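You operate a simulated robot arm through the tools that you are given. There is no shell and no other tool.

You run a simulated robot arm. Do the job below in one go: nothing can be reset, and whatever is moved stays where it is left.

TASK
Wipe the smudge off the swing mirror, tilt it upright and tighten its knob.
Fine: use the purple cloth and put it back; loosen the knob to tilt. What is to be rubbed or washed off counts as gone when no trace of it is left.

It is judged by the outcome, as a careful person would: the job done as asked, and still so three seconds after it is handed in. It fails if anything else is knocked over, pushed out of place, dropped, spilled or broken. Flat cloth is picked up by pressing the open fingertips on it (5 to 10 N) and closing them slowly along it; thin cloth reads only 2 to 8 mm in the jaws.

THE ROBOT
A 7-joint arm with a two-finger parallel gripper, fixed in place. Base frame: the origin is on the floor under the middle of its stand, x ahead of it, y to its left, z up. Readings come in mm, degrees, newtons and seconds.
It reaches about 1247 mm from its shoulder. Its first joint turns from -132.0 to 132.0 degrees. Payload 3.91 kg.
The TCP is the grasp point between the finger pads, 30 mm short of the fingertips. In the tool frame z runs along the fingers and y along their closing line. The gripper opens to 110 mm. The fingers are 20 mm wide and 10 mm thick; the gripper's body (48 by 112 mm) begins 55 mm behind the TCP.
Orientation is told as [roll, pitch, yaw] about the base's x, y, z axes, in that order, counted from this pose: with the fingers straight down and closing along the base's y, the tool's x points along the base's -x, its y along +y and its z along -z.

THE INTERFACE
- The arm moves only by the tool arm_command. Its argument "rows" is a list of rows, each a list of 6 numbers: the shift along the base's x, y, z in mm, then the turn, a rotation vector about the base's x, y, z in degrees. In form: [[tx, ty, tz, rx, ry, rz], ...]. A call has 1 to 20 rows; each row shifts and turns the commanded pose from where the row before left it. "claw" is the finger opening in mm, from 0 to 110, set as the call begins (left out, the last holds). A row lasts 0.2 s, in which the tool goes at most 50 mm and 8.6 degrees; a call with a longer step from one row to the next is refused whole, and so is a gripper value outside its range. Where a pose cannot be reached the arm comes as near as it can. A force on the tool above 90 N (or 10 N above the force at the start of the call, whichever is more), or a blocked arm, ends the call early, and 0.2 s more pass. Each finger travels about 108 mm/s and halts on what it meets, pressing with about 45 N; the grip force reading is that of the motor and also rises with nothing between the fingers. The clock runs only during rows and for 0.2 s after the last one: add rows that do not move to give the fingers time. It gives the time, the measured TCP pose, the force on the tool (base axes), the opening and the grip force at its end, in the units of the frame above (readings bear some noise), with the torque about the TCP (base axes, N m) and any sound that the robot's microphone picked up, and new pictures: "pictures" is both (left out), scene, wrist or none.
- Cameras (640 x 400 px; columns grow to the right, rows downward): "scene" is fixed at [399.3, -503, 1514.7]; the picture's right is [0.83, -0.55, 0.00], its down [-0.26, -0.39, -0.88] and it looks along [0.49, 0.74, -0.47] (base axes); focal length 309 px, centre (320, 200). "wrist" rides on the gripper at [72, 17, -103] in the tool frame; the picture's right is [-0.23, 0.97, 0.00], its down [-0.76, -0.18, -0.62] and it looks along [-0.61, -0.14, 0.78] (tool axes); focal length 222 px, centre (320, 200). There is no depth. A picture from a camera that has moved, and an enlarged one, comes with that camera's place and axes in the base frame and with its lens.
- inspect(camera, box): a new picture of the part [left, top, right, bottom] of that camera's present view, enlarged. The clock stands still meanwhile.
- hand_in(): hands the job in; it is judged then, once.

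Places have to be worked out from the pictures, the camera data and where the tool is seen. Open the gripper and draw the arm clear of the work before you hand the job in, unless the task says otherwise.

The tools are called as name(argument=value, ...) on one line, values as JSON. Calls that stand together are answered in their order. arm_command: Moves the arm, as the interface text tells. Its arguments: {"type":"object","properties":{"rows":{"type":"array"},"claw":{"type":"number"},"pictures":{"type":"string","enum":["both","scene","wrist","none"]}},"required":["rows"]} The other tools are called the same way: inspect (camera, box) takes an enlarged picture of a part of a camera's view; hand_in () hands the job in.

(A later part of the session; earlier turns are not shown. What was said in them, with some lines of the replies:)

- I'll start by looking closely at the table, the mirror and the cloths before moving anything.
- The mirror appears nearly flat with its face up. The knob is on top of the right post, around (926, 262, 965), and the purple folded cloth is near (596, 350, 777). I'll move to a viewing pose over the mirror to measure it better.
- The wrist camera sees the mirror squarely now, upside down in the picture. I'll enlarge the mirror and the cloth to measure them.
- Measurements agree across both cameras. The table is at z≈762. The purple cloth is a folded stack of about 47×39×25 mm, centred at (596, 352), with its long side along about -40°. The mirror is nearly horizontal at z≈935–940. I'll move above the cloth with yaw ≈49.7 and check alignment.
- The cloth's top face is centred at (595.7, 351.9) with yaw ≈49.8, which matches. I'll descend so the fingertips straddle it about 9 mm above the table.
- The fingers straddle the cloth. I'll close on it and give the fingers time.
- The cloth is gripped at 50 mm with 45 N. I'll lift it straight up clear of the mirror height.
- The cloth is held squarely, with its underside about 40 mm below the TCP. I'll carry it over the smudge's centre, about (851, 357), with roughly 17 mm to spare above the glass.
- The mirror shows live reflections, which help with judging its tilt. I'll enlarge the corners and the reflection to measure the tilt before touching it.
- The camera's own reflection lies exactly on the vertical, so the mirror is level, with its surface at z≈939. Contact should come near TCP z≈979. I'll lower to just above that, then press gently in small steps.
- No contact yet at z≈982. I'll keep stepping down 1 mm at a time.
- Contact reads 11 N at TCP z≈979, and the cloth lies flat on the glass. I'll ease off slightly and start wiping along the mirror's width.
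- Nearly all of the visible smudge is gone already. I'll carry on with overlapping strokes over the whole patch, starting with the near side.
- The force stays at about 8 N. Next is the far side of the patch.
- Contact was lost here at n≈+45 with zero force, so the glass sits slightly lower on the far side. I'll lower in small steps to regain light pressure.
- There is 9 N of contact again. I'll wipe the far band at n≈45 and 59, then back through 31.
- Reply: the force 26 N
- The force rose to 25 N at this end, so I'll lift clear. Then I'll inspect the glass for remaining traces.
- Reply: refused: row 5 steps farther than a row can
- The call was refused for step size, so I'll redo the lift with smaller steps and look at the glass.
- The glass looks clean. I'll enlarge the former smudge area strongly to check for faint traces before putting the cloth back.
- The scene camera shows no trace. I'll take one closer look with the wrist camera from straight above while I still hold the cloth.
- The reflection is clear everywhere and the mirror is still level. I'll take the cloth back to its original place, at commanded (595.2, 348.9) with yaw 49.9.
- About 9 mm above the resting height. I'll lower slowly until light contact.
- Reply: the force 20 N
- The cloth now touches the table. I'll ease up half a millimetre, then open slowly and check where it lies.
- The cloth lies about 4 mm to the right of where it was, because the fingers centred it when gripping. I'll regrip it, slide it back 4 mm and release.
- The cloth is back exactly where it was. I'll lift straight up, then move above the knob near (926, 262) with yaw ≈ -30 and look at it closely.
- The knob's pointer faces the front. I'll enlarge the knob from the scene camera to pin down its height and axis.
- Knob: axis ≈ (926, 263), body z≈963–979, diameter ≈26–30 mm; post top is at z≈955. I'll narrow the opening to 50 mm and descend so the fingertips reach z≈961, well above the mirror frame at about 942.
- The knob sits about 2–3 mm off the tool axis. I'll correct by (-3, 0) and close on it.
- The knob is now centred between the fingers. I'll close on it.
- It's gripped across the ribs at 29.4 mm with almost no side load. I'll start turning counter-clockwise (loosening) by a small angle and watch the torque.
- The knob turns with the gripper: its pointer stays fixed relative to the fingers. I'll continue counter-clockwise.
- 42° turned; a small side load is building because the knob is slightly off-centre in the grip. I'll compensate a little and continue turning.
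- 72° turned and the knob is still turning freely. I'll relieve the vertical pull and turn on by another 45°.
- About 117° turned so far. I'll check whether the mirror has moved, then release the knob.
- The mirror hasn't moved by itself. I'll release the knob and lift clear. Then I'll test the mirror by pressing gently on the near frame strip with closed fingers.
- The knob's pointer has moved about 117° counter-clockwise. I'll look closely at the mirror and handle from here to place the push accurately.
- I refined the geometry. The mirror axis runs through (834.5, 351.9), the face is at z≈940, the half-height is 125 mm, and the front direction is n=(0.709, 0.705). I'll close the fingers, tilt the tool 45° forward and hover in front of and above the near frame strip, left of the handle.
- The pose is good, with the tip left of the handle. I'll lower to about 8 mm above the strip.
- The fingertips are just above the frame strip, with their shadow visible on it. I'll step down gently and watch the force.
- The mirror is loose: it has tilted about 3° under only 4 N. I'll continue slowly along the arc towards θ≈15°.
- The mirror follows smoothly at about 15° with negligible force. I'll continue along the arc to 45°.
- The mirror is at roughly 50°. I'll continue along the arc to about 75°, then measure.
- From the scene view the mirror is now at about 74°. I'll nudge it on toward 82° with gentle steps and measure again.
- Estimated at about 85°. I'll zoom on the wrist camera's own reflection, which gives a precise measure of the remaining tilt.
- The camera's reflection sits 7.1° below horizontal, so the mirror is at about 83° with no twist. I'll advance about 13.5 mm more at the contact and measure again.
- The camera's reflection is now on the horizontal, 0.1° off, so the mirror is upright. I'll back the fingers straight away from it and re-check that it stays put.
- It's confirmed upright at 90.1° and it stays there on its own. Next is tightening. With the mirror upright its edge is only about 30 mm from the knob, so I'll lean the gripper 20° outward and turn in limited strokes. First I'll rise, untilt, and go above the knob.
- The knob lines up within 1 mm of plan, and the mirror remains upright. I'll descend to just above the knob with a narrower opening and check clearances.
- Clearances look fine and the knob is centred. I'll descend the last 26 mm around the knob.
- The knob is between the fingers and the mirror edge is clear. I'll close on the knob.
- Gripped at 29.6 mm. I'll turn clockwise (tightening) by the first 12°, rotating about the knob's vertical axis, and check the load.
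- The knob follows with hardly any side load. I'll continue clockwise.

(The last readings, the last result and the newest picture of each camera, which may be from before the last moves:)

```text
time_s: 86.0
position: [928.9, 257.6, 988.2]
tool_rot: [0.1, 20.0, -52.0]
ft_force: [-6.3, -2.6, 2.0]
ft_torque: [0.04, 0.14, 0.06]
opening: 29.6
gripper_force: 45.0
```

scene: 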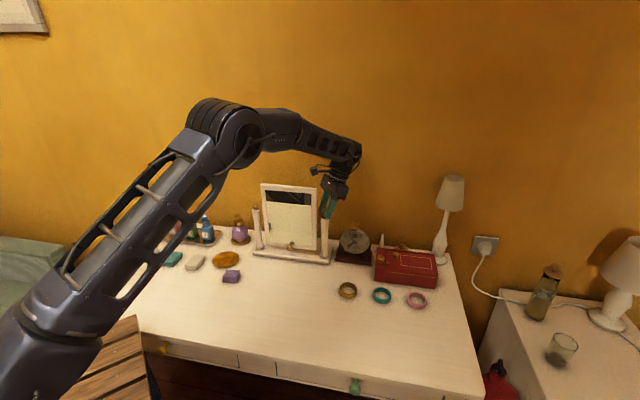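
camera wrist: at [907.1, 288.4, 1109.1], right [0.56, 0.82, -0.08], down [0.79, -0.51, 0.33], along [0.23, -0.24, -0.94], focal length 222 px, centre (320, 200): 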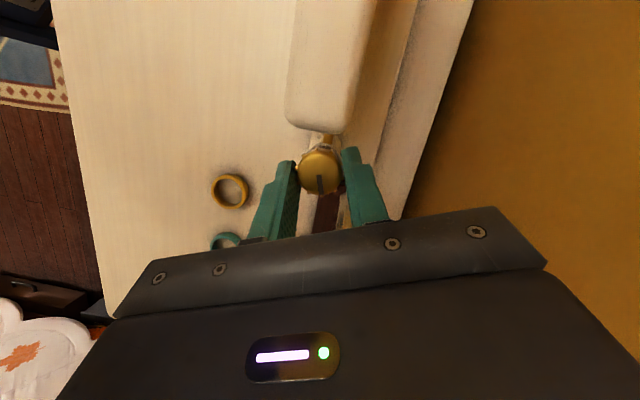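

arm_command(rows=[[-0.7, -0.42, 0, 0, 0, -6], [-0.7, -0.35, 0, 0, 0, -6], [-0.65, -0.27, 0, 0, 0, -6], [-0.65, -0.2, 0, 0, 0, -6], [-0.67, -0.13, 0, 0, 0, -6], [0, 0, 0, 0, 0, 0]])

inspect(camera="wrist", box=[200, 60, 440, 240])

inspect(camera="scene", box=[240, 150, 360, 270])

```text
time_s: 87.4
position: [926.2, 256.1, 986.9]
tool_rot: [0.1, 19.9, -82.1]
ft_force: [3.5, -2.4, 9.0]
ft_torque: [-0.54, -0.07, -0.02]
opening: 29.8
gripper_force: 44.8
camera wrist: at [938.2, 291.2, 1109.1], right [0.99, -0.08, -0.08], down [-0.05, -0.94, 0.32], along [-0.1, -0.32, -0.94], focal length 222 px, centre (320, 200)
```

scene: 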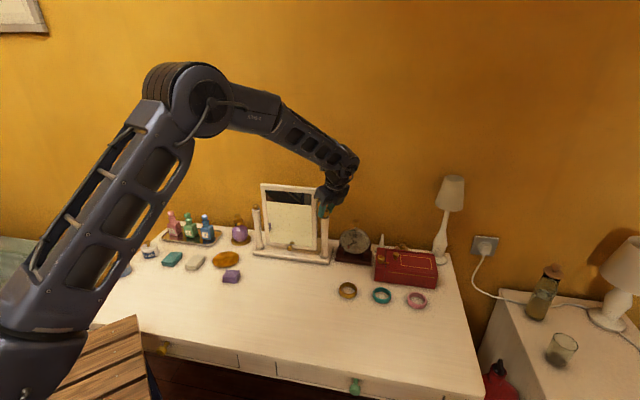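
wrist: 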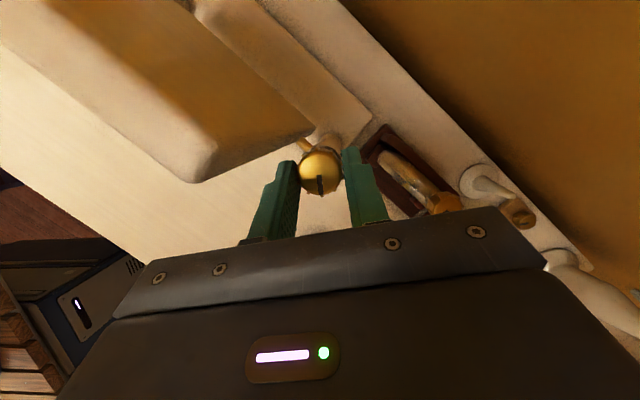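

```text
2.22 times, centred on (320, 150) of wrist
camera zoom: at [938.2, 291.2, 1109.1], right [0.99, -0.08, -0.08], down [-0.05, -0.94, 0.32], along [-0.1, -0.32, -0.94], focal length 494 px, centre (320, 311)
```

zoom: 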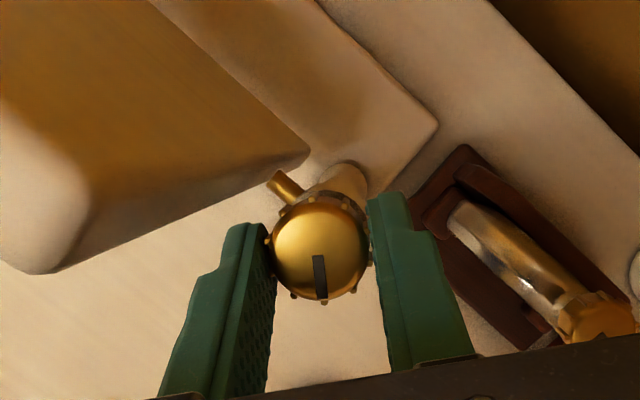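

```text
3.33 times, centred on (300, 210) of scene
camera zoom: at [399.3, -503.0, 1514.7], right [0.83, -0.55, 0.0], down [-0.26, -0.39, -0.88], along [0.49, 0.74, -0.47], focal length 1031 px, centre (387, 167)
```

zoom: 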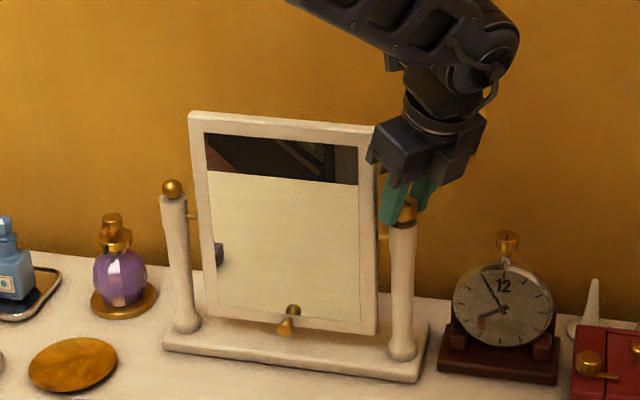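

72° have been turned back. I'll open, swing the gripper back counter-clockwise around the knob without touching it, and regrip for the next stroke.

arm_command(rows=[[0, 0, 0, 0, 0, 0], [0, 0, 0, 0, 0, 0], [0.67, 0.13, 0, 0, 0, 6], [0.65, 0.2, 0, 0, 0, 6], [0.63, 0.27, 0, 0, 0, 6], [0.6, 0.33, 0, 0, 0, 6], [0.56, 0.39, 0, 0, 0, 6], [0.51, 0.45, 0, 0, 0, 6], [0.46, 0.5, 0, 0, 0, 6], [0.41, 0.54, 0, 0, 0, 6], [0.35, 0.58, 0, 0, 0, 6], [0.29, 0.62, 0, 0, 0, 6], [0.22, 0.64, 0, 0, 0, 6], [0, 0, 0, 0, 0, 0]], claw=40, pictures="wrist")

inspect(camera="wrist", box=[200, 60, 440, 240])

inspect(camera="scene", box=[240, 150, 360, 270])

```text
time_s: 90.4
position: [929.8, 263.8, 986.6]
tool_rot: [0.0, 20.0, -15.9]
ft_force: [0.7, -0.5, 1.6]
ft_torque: [0.01, -0.02, 0.01]
opening: 40.0
gripper_force: 0.0
camera wrist: at [904.4, 287.7, 1108.9], right [0.47, 0.88, -0.08], down [0.84, -0.43, 0.32], along [0.25, -0.22, -0.94], focal length 222 px, centre (320, 200)
```

wrist: 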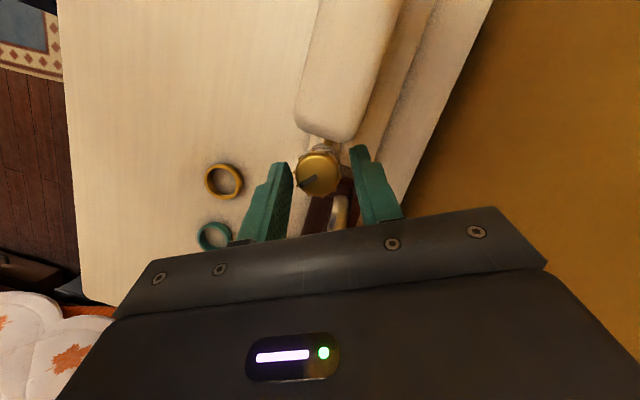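

```text
2.22 times, centred on (320, 150) of wrist
camera zoom: at [904.4, 287.7, 1108.9], right [0.47, 0.88, -0.08], down [0.84, -0.43, 0.32], along [0.25, -0.22, -0.94], focal length 494 px, centre (320, 311)
```

zoom: 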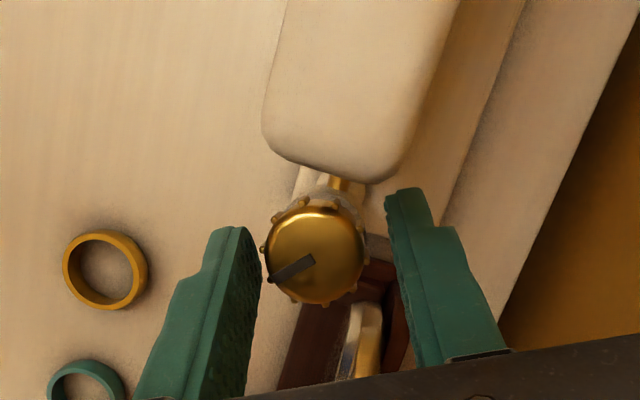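

```text
3.33 times, centred on (300, 210) of scene
camera zoom: at [399.3, -503.0, 1514.7], right [0.83, -0.55, 0.0], down [-0.26, -0.39, -0.88], along [0.49, 0.74, -0.47], focal length 1031 px, centre (387, 167)
```

zoom: 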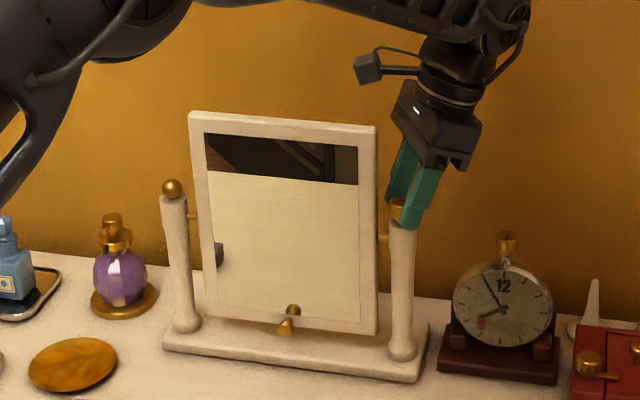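

arm_command(rows=[[0, 0, 0, 0, 0, 0], [0, 0, 0, 0, 0, 0], [0, 0, 0, 0, 0, 0]], claw=10, pictures="none")

```text
time_s: 91.2
position: [930.5, 261.4, 987.5]
tool_rot: [-0.1, 20.0, -16.0]
ft_force: [-7.9, -14.7, 0.7]
ft_torque: [-0.27, 0.67, 0.12]
opening: 29.7
gripper_force: 44.7
```

Regripped at 29.7 mm with a small side load. I'll relieve it and turn 30° clockwise.

arm_command(rows=[[-0.3, -0.6, 0, 0, 0, 0], [-0.22, -0.64, 0, 0, 0, -6], [-0.29, -0.62, 0, 0, 0, -6], [-0.35, -0.58, 0, 0, 0, -6], [-0.41, -0.54, 0, 0, 0, -6], [-0.46, -0.5, 0, 0, 0, -6], [0, 0, 0, 0, 0, 0]], pictures="wrist")

inspect(camera="wrist", box=[200, 60, 440, 240])

```text
time_s: 92.8
position: [929.7, 258.1, 987.7]
tool_rot: [0.0, 19.9, -46.2]
ft_force: [9.3, -7.8, 3.1]
ft_torque: [-0.71, -0.71, -0.02]
opening: 29.9
gripper_force: 45.1
camera wrist: at [918.9, 293.8, 1108.8], right [0.85, 0.52, -0.08], down [0.52, -0.79, 0.33], along [0.11, -0.32, -0.94], focal length 222 px, centre (320, 200)
```

wrist: 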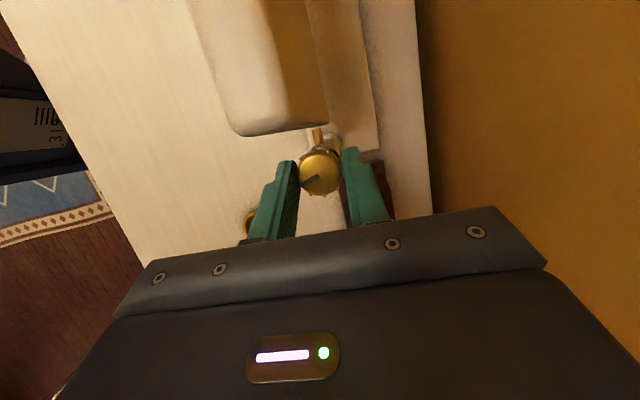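

```text
2.22 times, centred on (320, 150) of wrist
camera zoom: at [918.9, 293.8, 1108.8], right [0.85, 0.52, -0.08], down [0.52, -0.79, 0.33], along [0.11, -0.32, -0.94], focal length 494 px, centre (320, 311)
```

zoom: 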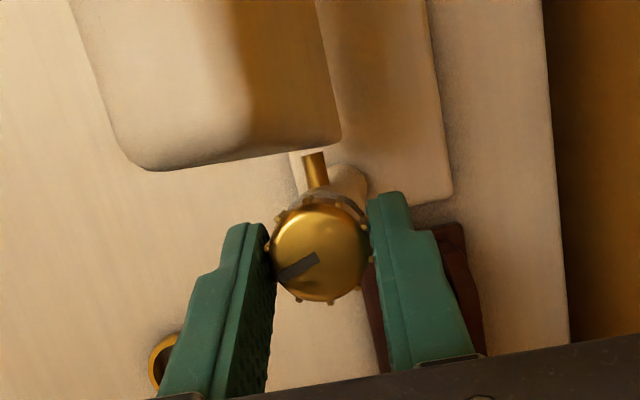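

102° have been turned back so far. I'll go on in smaller steps towards the original angle, watching the torque.

arm_command(rows=[[-0.2, -0.8, 0, 0, 0, -5], [-0.4, -0.4, 0, 0, 0, -5], [0, 0, 0, 0, 0, 0]], pictures="none")

arm_command(rows=[[-0.4, -0.33, 0, 0, 0, -4], [-0.37, -0.25, 0, 0, 0, -4], [0, 0, 0, 0, 0, 0]], pictures="wrist")

inspect(camera="wrist", box=[200, 60, 440, 240])

```text
time_s: 93.6
position: [928.1, 258.6, 986.5]
tool_rot: [0.1, 20.1, -56.0]
ft_force: [9.4, 0.5, -1.4]
ft_torque: [-0.06, -0.41, -0.01]
opening: 29.8
gripper_force: 45.2
```

```text
time_s: 94.4
position: [927.5, 256.8, 986.6]
tool_rot: [0.0, 20.1, -63.9]
ft_force: [6.9, 5.1, 3.2]
ft_torque: [0.86, 0.33, -0.08]
opening: 29.8
gripper_force: 45.3
camera wrist: at [928.8, 294.1, 1108.8], right [0.97, 0.23, -0.08], down [0.25, -0.91, 0.32], along [0.01, -0.33, -0.94], focal length 222 px, centre (320, 200)
```

wrist: 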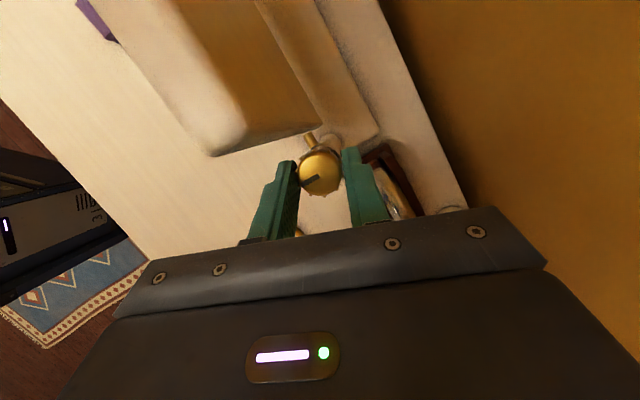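

```text
2.22 times, centred on (320, 150) of wrist
camera zoom: at [928.8, 294.1, 1108.8], right [0.97, 0.23, -0.08], down [0.25, -0.91, 0.32], along [0.01, -0.33, -0.94], focal length 494 px, centre (320, 311)
```

zoom: 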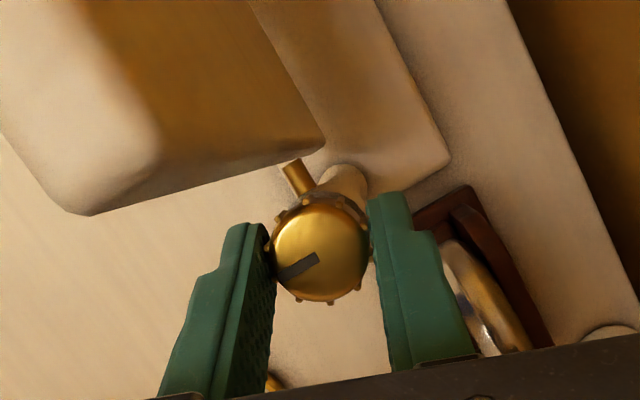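

The knob has reached its starting angle and is still turning. I'll go on in small steps until the torque shows that it is tight.

arm_command(rows=[[-0.3, -0.15, 0, 0, 0, -4], [-0.35, -0.15, 0, 0, 0, -4], [0, 0, 0, 0, 0, 0]], pictures="wrist")

inspect(camera="wrist", box=[200, 60, 440, 240])

```text
time_s: 95.2
position: [927.7, 257.3, 986.6]
tool_rot: [0.0, 19.9, -72.0]
ft_force: [1.5, 3.0, 4.4]
ft_torque: [-0.4, -0.07, 0.28]
opening: 29.9
gripper_force: 44.8
camera wrist: at [933.3, 292.8, 1108.6], right [0.99, 0.1, -0.08], down [0.12, -0.94, 0.33], along [-0.04, -0.33, -0.94], focal length 222 px, centre (320, 200)
```

wrist: 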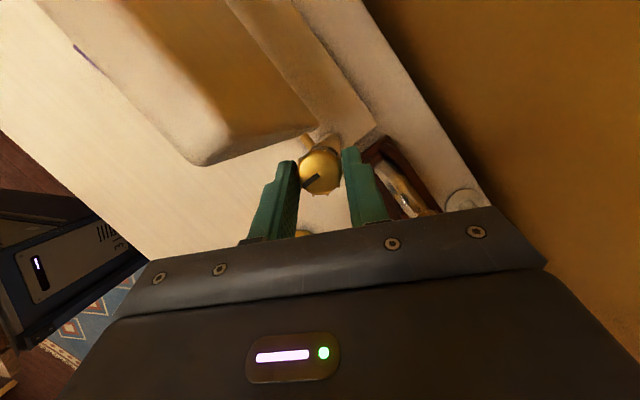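

```text
2.22 times, centred on (320, 150) of wrist
camera zoom: at [933.3, 292.8, 1108.6], right [0.99, 0.1, -0.08], down [0.12, -0.94, 0.33], along [-0.04, -0.33, -0.94], focal length 494 px, centre (320, 311)
```

zoom: 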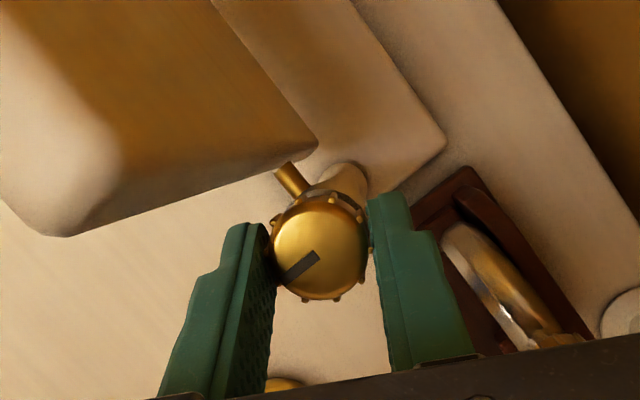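

The torque has risen to 0.28 N·m and the knob no longer follows the fingers, so it is tight at its stop. I'll open and lift straight up, clear of the mirror.

arm_command(rows=[[0, 0, 0, 0, 0, 0], [0, 0, 0, 0, 0, 0], [0, 0, 0, 0, 0, 0], [0, 0, 8, 0, 0, 0], [0, 0, 20, 0, 0, 0], [0, 0, 35, 0, 0, 0], [0, 0, 40, 0, 0, 0], [0, 0, 40, 0, 0, 0], [0, 0, 0, 0, 0, 0]], claw=40)

inspect(camera="scene", box=[240, 160, 350, 270])

inspect(camera="scene", box=[310, 200, 340, 220])

inspect(camera="wrist", box=[240, 60, 400, 200])

```text
time_s: 97.2
position: [929.4, 256.6, 1129.9]
tool_rot: [0.0, 20.0, -72.0]
ft_force: [0.2, -0.7, -0.7]
ft_torque: [0.0, 0.01, 0.0]
opening: 40.0
gripper_force: 0.0
camera wrist: at [935.4, 292.8, 1251.4], right [0.99, 0.1, -0.08], down [0.12, -0.94, 0.32], along [-0.04, -0.33, -0.94], focal length 222 px, centre (320, 200)
```

scene: 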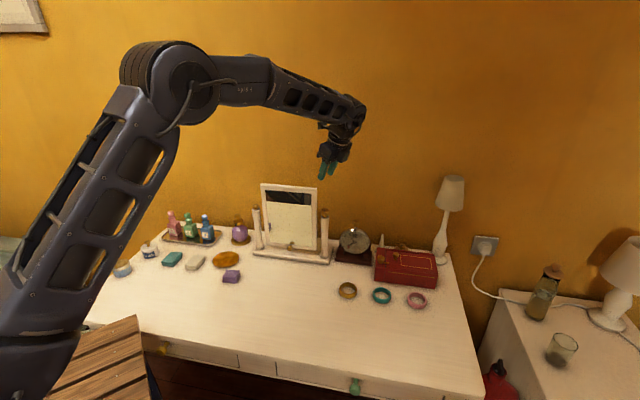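
wrist: 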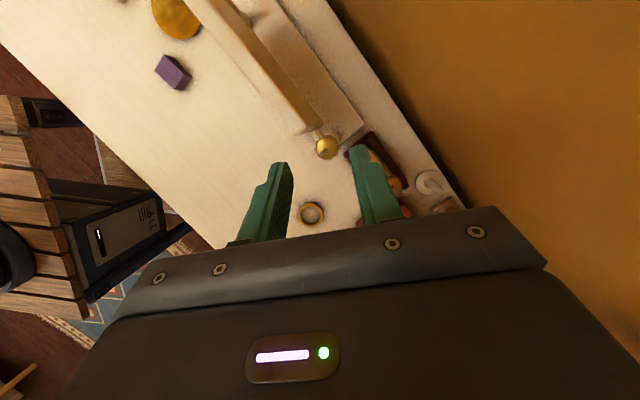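

```text
3.64 times, centred on (295, 215) of scene
camera zoom: at [399.3, -503.0, 1514.7], right [0.83, -0.55, 0.0], down [-0.26, -0.39, -0.88], along [0.49, 0.74, -0.47], focal length 1125 px, centre (411, 146)
```

zoom: 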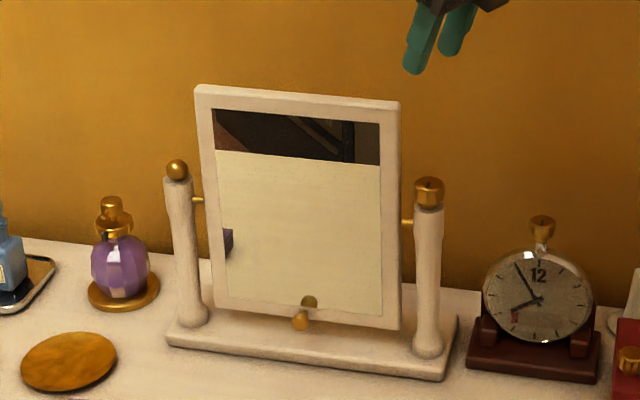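

```text
16.00 times, centred on (325, 210) of scene
camera zoom: at [399.3, -503.0, 1514.7], right [0.83, -0.55, 0.0], down [-0.26, -0.39, -0.88], along [0.49, 0.74, -0.47], focal length 4948 px, centre (240, 40)
```

zoom: 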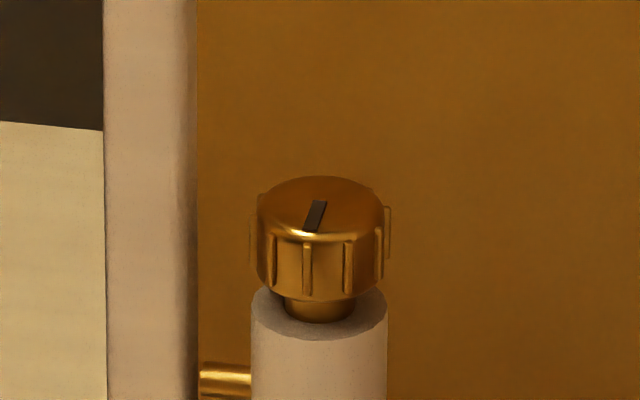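

```text
2.86 times, centred on (320, 130) of wrist
camera zoom: at [935.4, 292.8, 1251.4], right [0.99, 0.1, -0.08], down [0.12, -0.94, 0.32], along [-0.04, -0.33, -0.94], focal length 635 px, centre (320, 400)
```

zoom: 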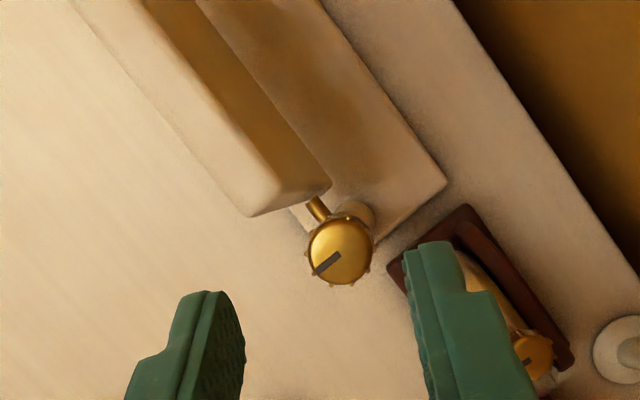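

The pointer is exactly back at its original tight angle, and the mirror looks upright. I'll move to a viewing pose in front of the mirror to confirm it is vertical and clean.

arm_command(rows=[[0, 0, 20, -6.34, -2.06, 0], [0, 0, 20, -6.34, -2.06, 0], [0, 0, 20, -6.34, -2.06, 0], [-19.1, -1.1, 0, 0, 0, 8.34], [-19.1, -1.1, 0, 0, 0, 8.34], [-19.1, -1.1, 0, 0, 0, 8.34], [-19.1, -1.1, 0, 0, 0, 8.34], [-19.1, -1.1, 0, 0, 0, 8.34], [-19.1, -1.1, 0, 0, 0, 8.34], [-19.1, -1.1, 0, 0, 0, 8.34], [-19.1, -1.1, 0, 0, 0, 8.34], [-19.1, -1.1, 0, 0, 0, 8.34], [-19.1, -1.1, 0, 0, 0, 8.34], [-19.1, -1.1, 0, 0, 0, 8.34], [-19.1, -1.1, 0, 0, 0, 8.34], [-19.1, -1.1, 0, 0, 0, 8.34], [-19.1, -1.1, 0, 0, 0, 8.34], [0, 0, 0, 0, 0, 0]], claw=100, pictures="scene")

inspect(camera="scene", box=[240, 190, 345, 270])

```text
time_s: 101.0
position: [658.5, 241.0, 1191.0]
tool_rot: [0.1, 0.0, 44.9]
ft_force: [0.3, -0.8, 0.1]
ft_torque: [-0.02, -0.01, 0.01]
opening: 99.9
gripper_force: 0.0
```

scene: 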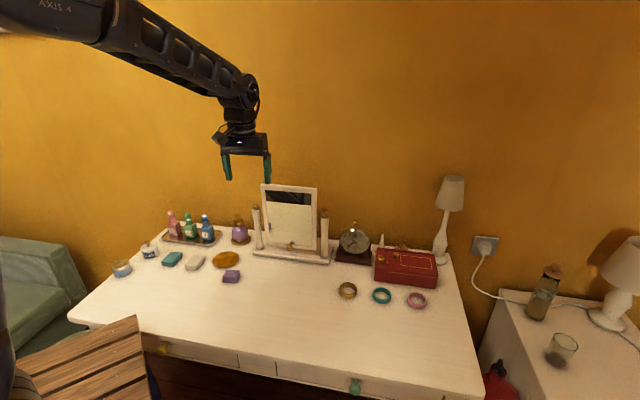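

```text
5.00 times, centred on (292, 230) of scene
camera zoom: at [399.3, -503.0, 1514.7], right [0.83, -0.55, 0.0], down [-0.26, -0.39, -0.88], along [0.49, 0.74, -0.47], focal length 1546 px, centre (458, 50)
```

zoom: 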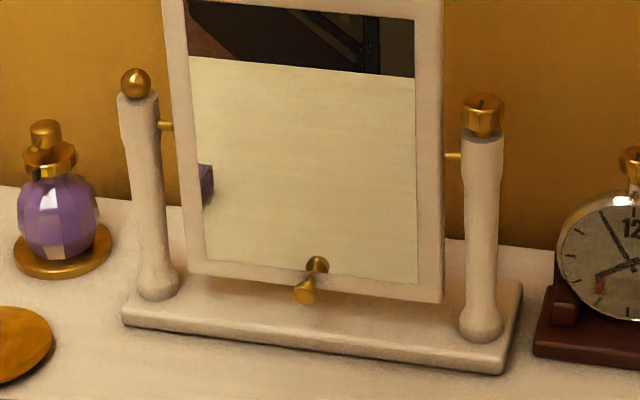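

The stand hasn't shifted; all its corners match the first picture. I'll tilt the wrist camera toward the mirror for a final check that it is vertical and clean.

arm_command(rows=[[0, 0, -42, 5.29, -5.32, 0], [0, 0, -42, 5.29, -5.32, 0], [0, 0, -42, 5.29, -5.32, 0], [0, 0, -42, 5.29, -5.32, 0], [0, 0, -42, 5.29, -5.32, 0], [0, 0, -42, 5.29, -5.32, 0], [0, 0, 0, 0, 0, 0]])

inspect(camera="wrist", box=[240, 100, 420, 240])

inspect(camera="wrist", box=[325, 195, 385, 240])

```text
time_s: 102.6
position: [658.9, 241.5, 938.2]
tool_rot: [0.2, -45.1, 44.9]
ft_force: [0.1, -0.4, -0.7]
ft_torque: [0.0, 0.01, 0.02]
opening: 99.9
gripper_force: 0.0
camera wrist: at [559.2, 166.1, 959.9], right [-0.57, 0.8, 0.16], down [0.19, -0.06, 0.98], along [0.8, 0.59, -0.12], focal length 222 px, centre (320, 200)
```

scene: 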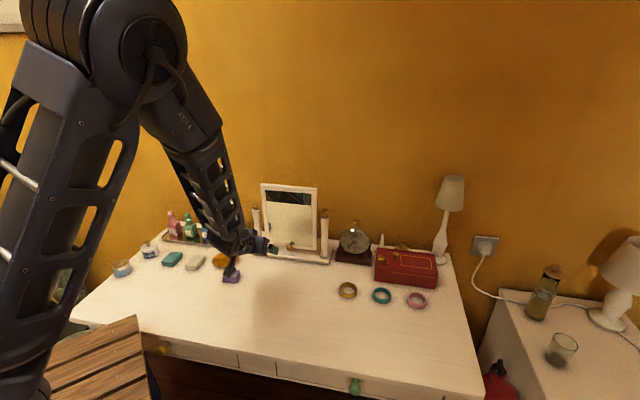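
wrist: 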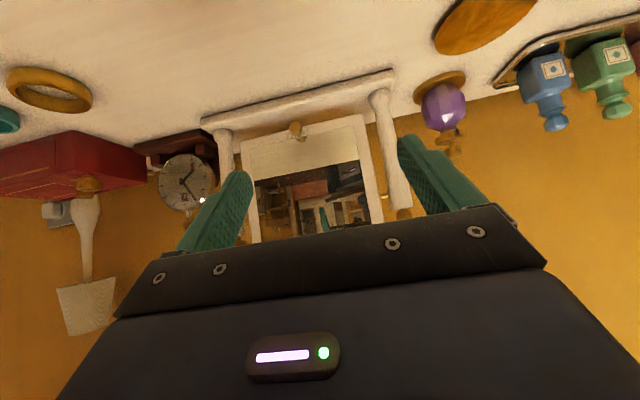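

```text
2.86 times, centred on (330, 170) of wrist
camera zoom: at [559.2, 166.1, 959.9], right [-0.57, 0.8, 0.16], down [0.19, -0.06, 0.98], along [0.8, 0.59, -0.12], focal length 635 px, centre (291, 286)
```

zoom: 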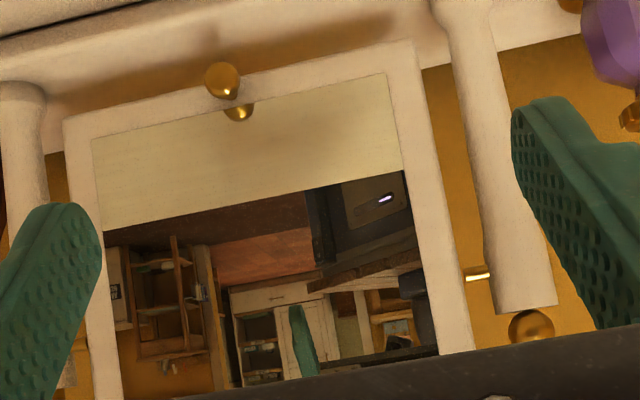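

```text
8.89 times, centred on (355, 218) of wrist
camera zoom: at [559.2, 166.1, 959.9], right [-0.57, 0.8, 0.16], down [0.19, -0.06, 0.98], along [0.8, 0.59, -0.12], focal length 1974 px, centre (9, 44)
```

zoom: 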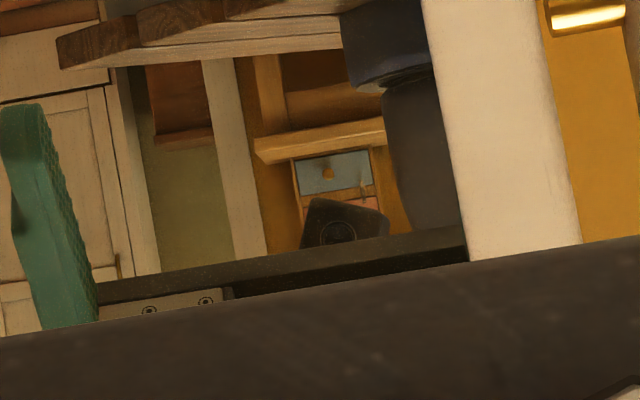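

The camera's reflection is at 0.0° from horizontal, so the mirror is exactly upright. I'll check the glass for traces once more from the scene camera, along with the rest of the table.

inspect(camera="scene", box=[258, 180, 322, 255])

inspect(camera="scene", box=[262, 185, 320, 222])

```text
5.33 times, centred on (290, 218) of scene
camera zoom: at [399.3, -503.0, 1514.7], right [0.83, -0.55, 0.0], down [-0.26, -0.39, -0.88], along [0.49, 0.74, -0.47], focal length 1649 px, centre (480, 107)
```

zoom: 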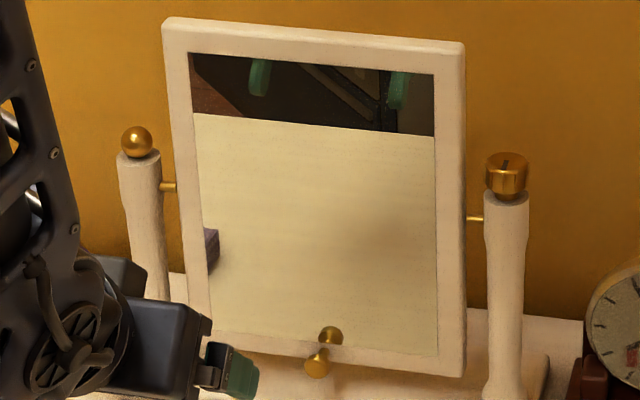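

```text
10.81 times, centred on (291, 204) of scene
camera zoom: at [399.3, -503.0, 1514.7], right [0.83, -0.55, 0.0], down [-0.26, -0.39, -0.88], along [0.49, 0.74, -0.47], focal length 3343 px, centre (634, 162)
```

zoom: 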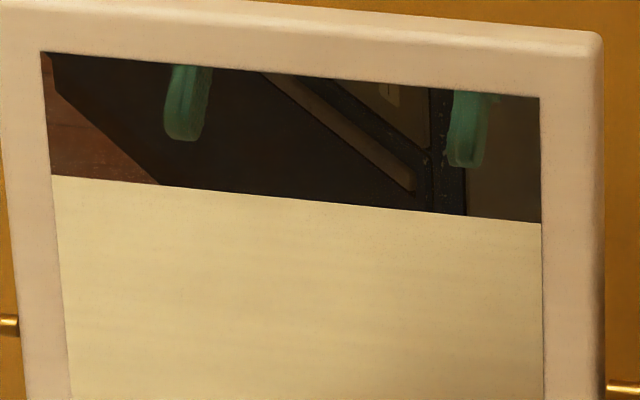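

One last look higher up the glass against the dark room reflection as I draw the arm away.

arm_command(rows=[[-5, -5, 25, 0, 0, 0], [-5, -5, 30, 0, 0, 0], [-5, -5, 30, 0, 0, 0], [0, 0, 0, 0, 0, 0]], pictures="wrist")

inspect(camera="wrist", box=[240, 100, 420, 240])

inspect(camera="wrist", box=[260, 140, 380, 225])

```text
time_s: 103.6
position: [645.9, 226.4, 1023.1]
tool_rot: [0.1, -44.9, 44.6]
ft_force: [-0.6, -0.7, 0.4]
ft_torque: [0.0, 0.02, 0.0]
opening: 100.0
gripper_force: 0.1
camera wrist: at [545.8, 150.4, 1044.5], right [-0.57, 0.8, 0.16], down [0.2, -0.06, 0.98], along [0.8, 0.59, -0.12], focal length 222 px, centre (320, 200)
```

wrist: 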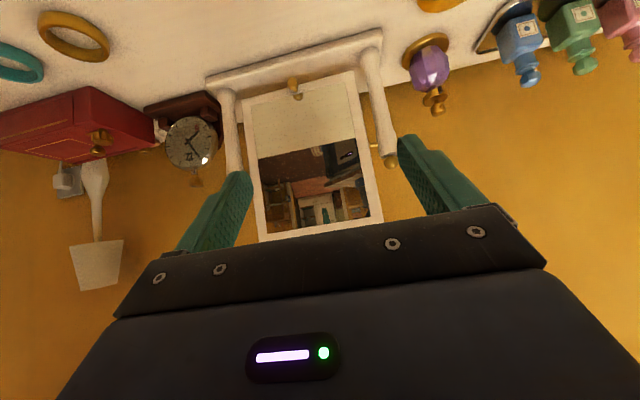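

```text
2.86 times, centred on (330, 170) of wrist
camera zoom: at [545.8, 150.4, 1044.5], right [-0.57, 0.8, 0.16], down [0.2, -0.06, 0.98], along [0.8, 0.59, -0.12], focal length 635 px, centre (291, 286)
```

zoom: 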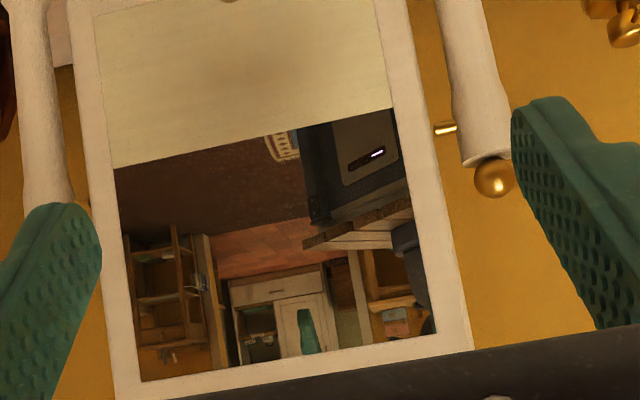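

```text
4.71 times, centred on (320, 182) of wrist
camera zoom: at [545.8, 150.4, 1044.5], right [-0.57, 0.8, 0.16], down [0.2, -0.06, 0.98], along [0.8, 0.59, -0.12], focal length 1045 px, centre (320, 282)
```

zoom: 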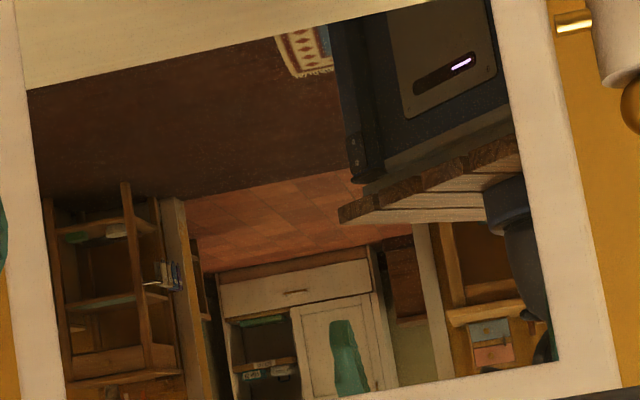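

The glass is crisp everywhere. I'll now withdraw the arm up and away, gripper open, and do a final overall check.

arm_command(rows=[[-8, -12, 30, 0, 0, 0], [-12, -20, 35, -5.29, 5.32, 0], [-12, -25, 35, -5.29, 5.32, 0], [-12, -25, 35, -5.29, 5.32, 0], [-12, -25, 35, -5.29, 5.32, 0], [-12, -25, 35, -5.29, 5.32, 0], [-12, -25, 35, -5.29, 5.32, 0], [-12, -25, 30, 0, 0, -7], [-10, -25, 15, 0, 0, -7], [0, -10, 0, 0, 0, -7], [0, 0, 0, 0, 0, 0]], claw=110)

inspect(camera="scene", box=[80, 180, 480, 330])

inspect(camera="scene", box=[200, 170, 360, 290])

```text
time_s: 106.0
position: [541.8, 9.7, 1307.8]
tool_rot: [0.0, 0.1, 23.7]
ft_force: [-0.2, -0.1, 0.2]
ft_torque: [-0.01, 0.0, -0.04]
opening: 110.0
gripper_force: 0.1
camera wrist: at [470.4, -4.9, 1410.5], right [-0.18, 0.98, 0.0], down [0.77, 0.14, 0.62], along [0.61, 0.11, -0.78], focal length 222 px, centre (320, 200)
```

scene: 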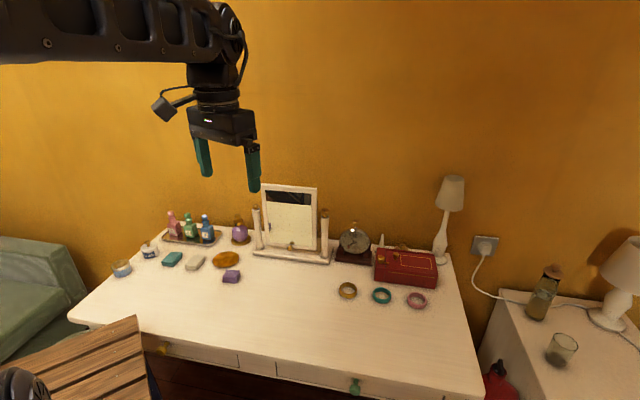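
wrist: 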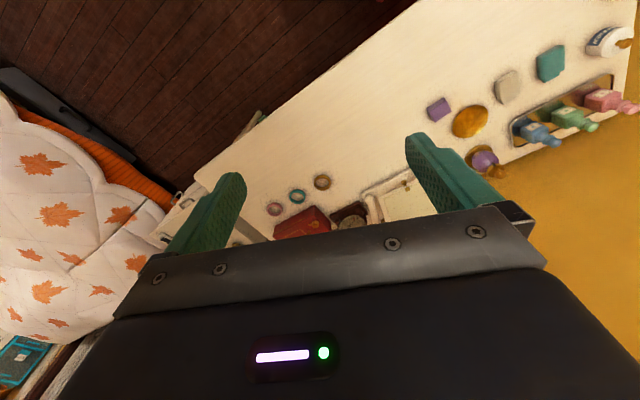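

```text
1.60 times, centred on (280, 255) of scene
camera zoom: at [399.3, -503.0, 1514.7], right [0.83, -0.55, 0.0], down [-0.26, -0.39, -0.88], along [0.49, 0.74, -0.47], focal length 495 px, centre (384, 112)
```

zoom: 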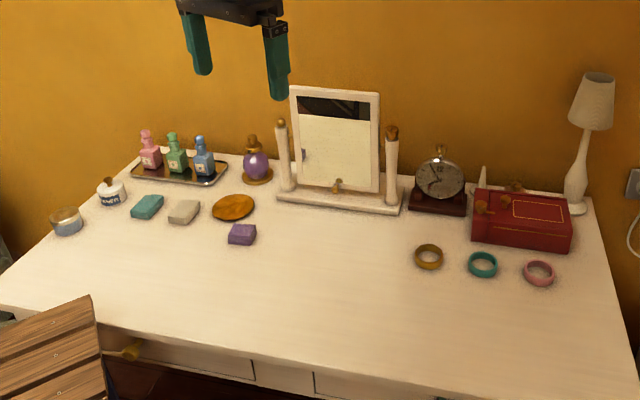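

```text
3.33 times, centred on (280, 230) of scene
camera zoom: at [399.3, -503.0, 1514.7], right [0.83, -0.55, 0.0], down [-0.26, -0.39, -0.88], along [0.49, 0.74, -0.47], focal length 1031 px, centre (453, 100)
```

zoom: 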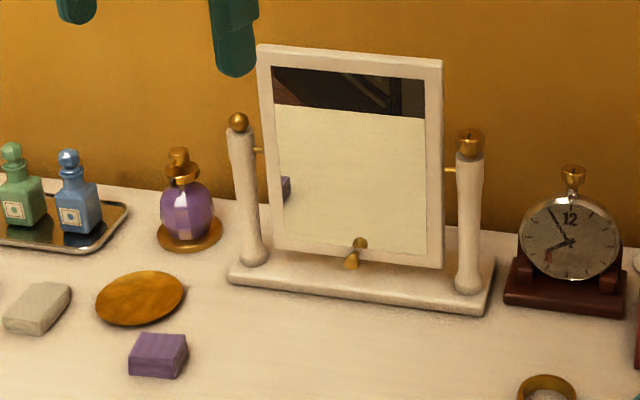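

The smudge is gone and the mirror stands upright. Its knob is tight at the original mark, the purple cloth is back in its place, and nothing else has moved. The arm is clear with the gripper open, so I'm handing the job in.

hand_in()

```text
The job is handed in.
```

The job is handed in. The smudge is wiped off the swing mirror, the mirror is upright, and its knob is tight again.

- **Smudge:** I wiped it off with the purple cloth. No trace showed in close-ups of the glass against both light and dark reflections.
- **Tilt:** I loosened the knob and pushed the mirror upright. A final check, using the wrist camera's own reflection, read 0.0° from vertical.
- **Knob:** I turned it clockwise until it stopped following the fingers, and its pointer is back exactly where it started.
- **Cloth:** It is back in its original spot. It first landed about 4 mm off, so I slid it into place.

Nothing else on the table has visibly moved, and the mirror stand lines up with the first picture. The arm is withdrawn with the gripper open.
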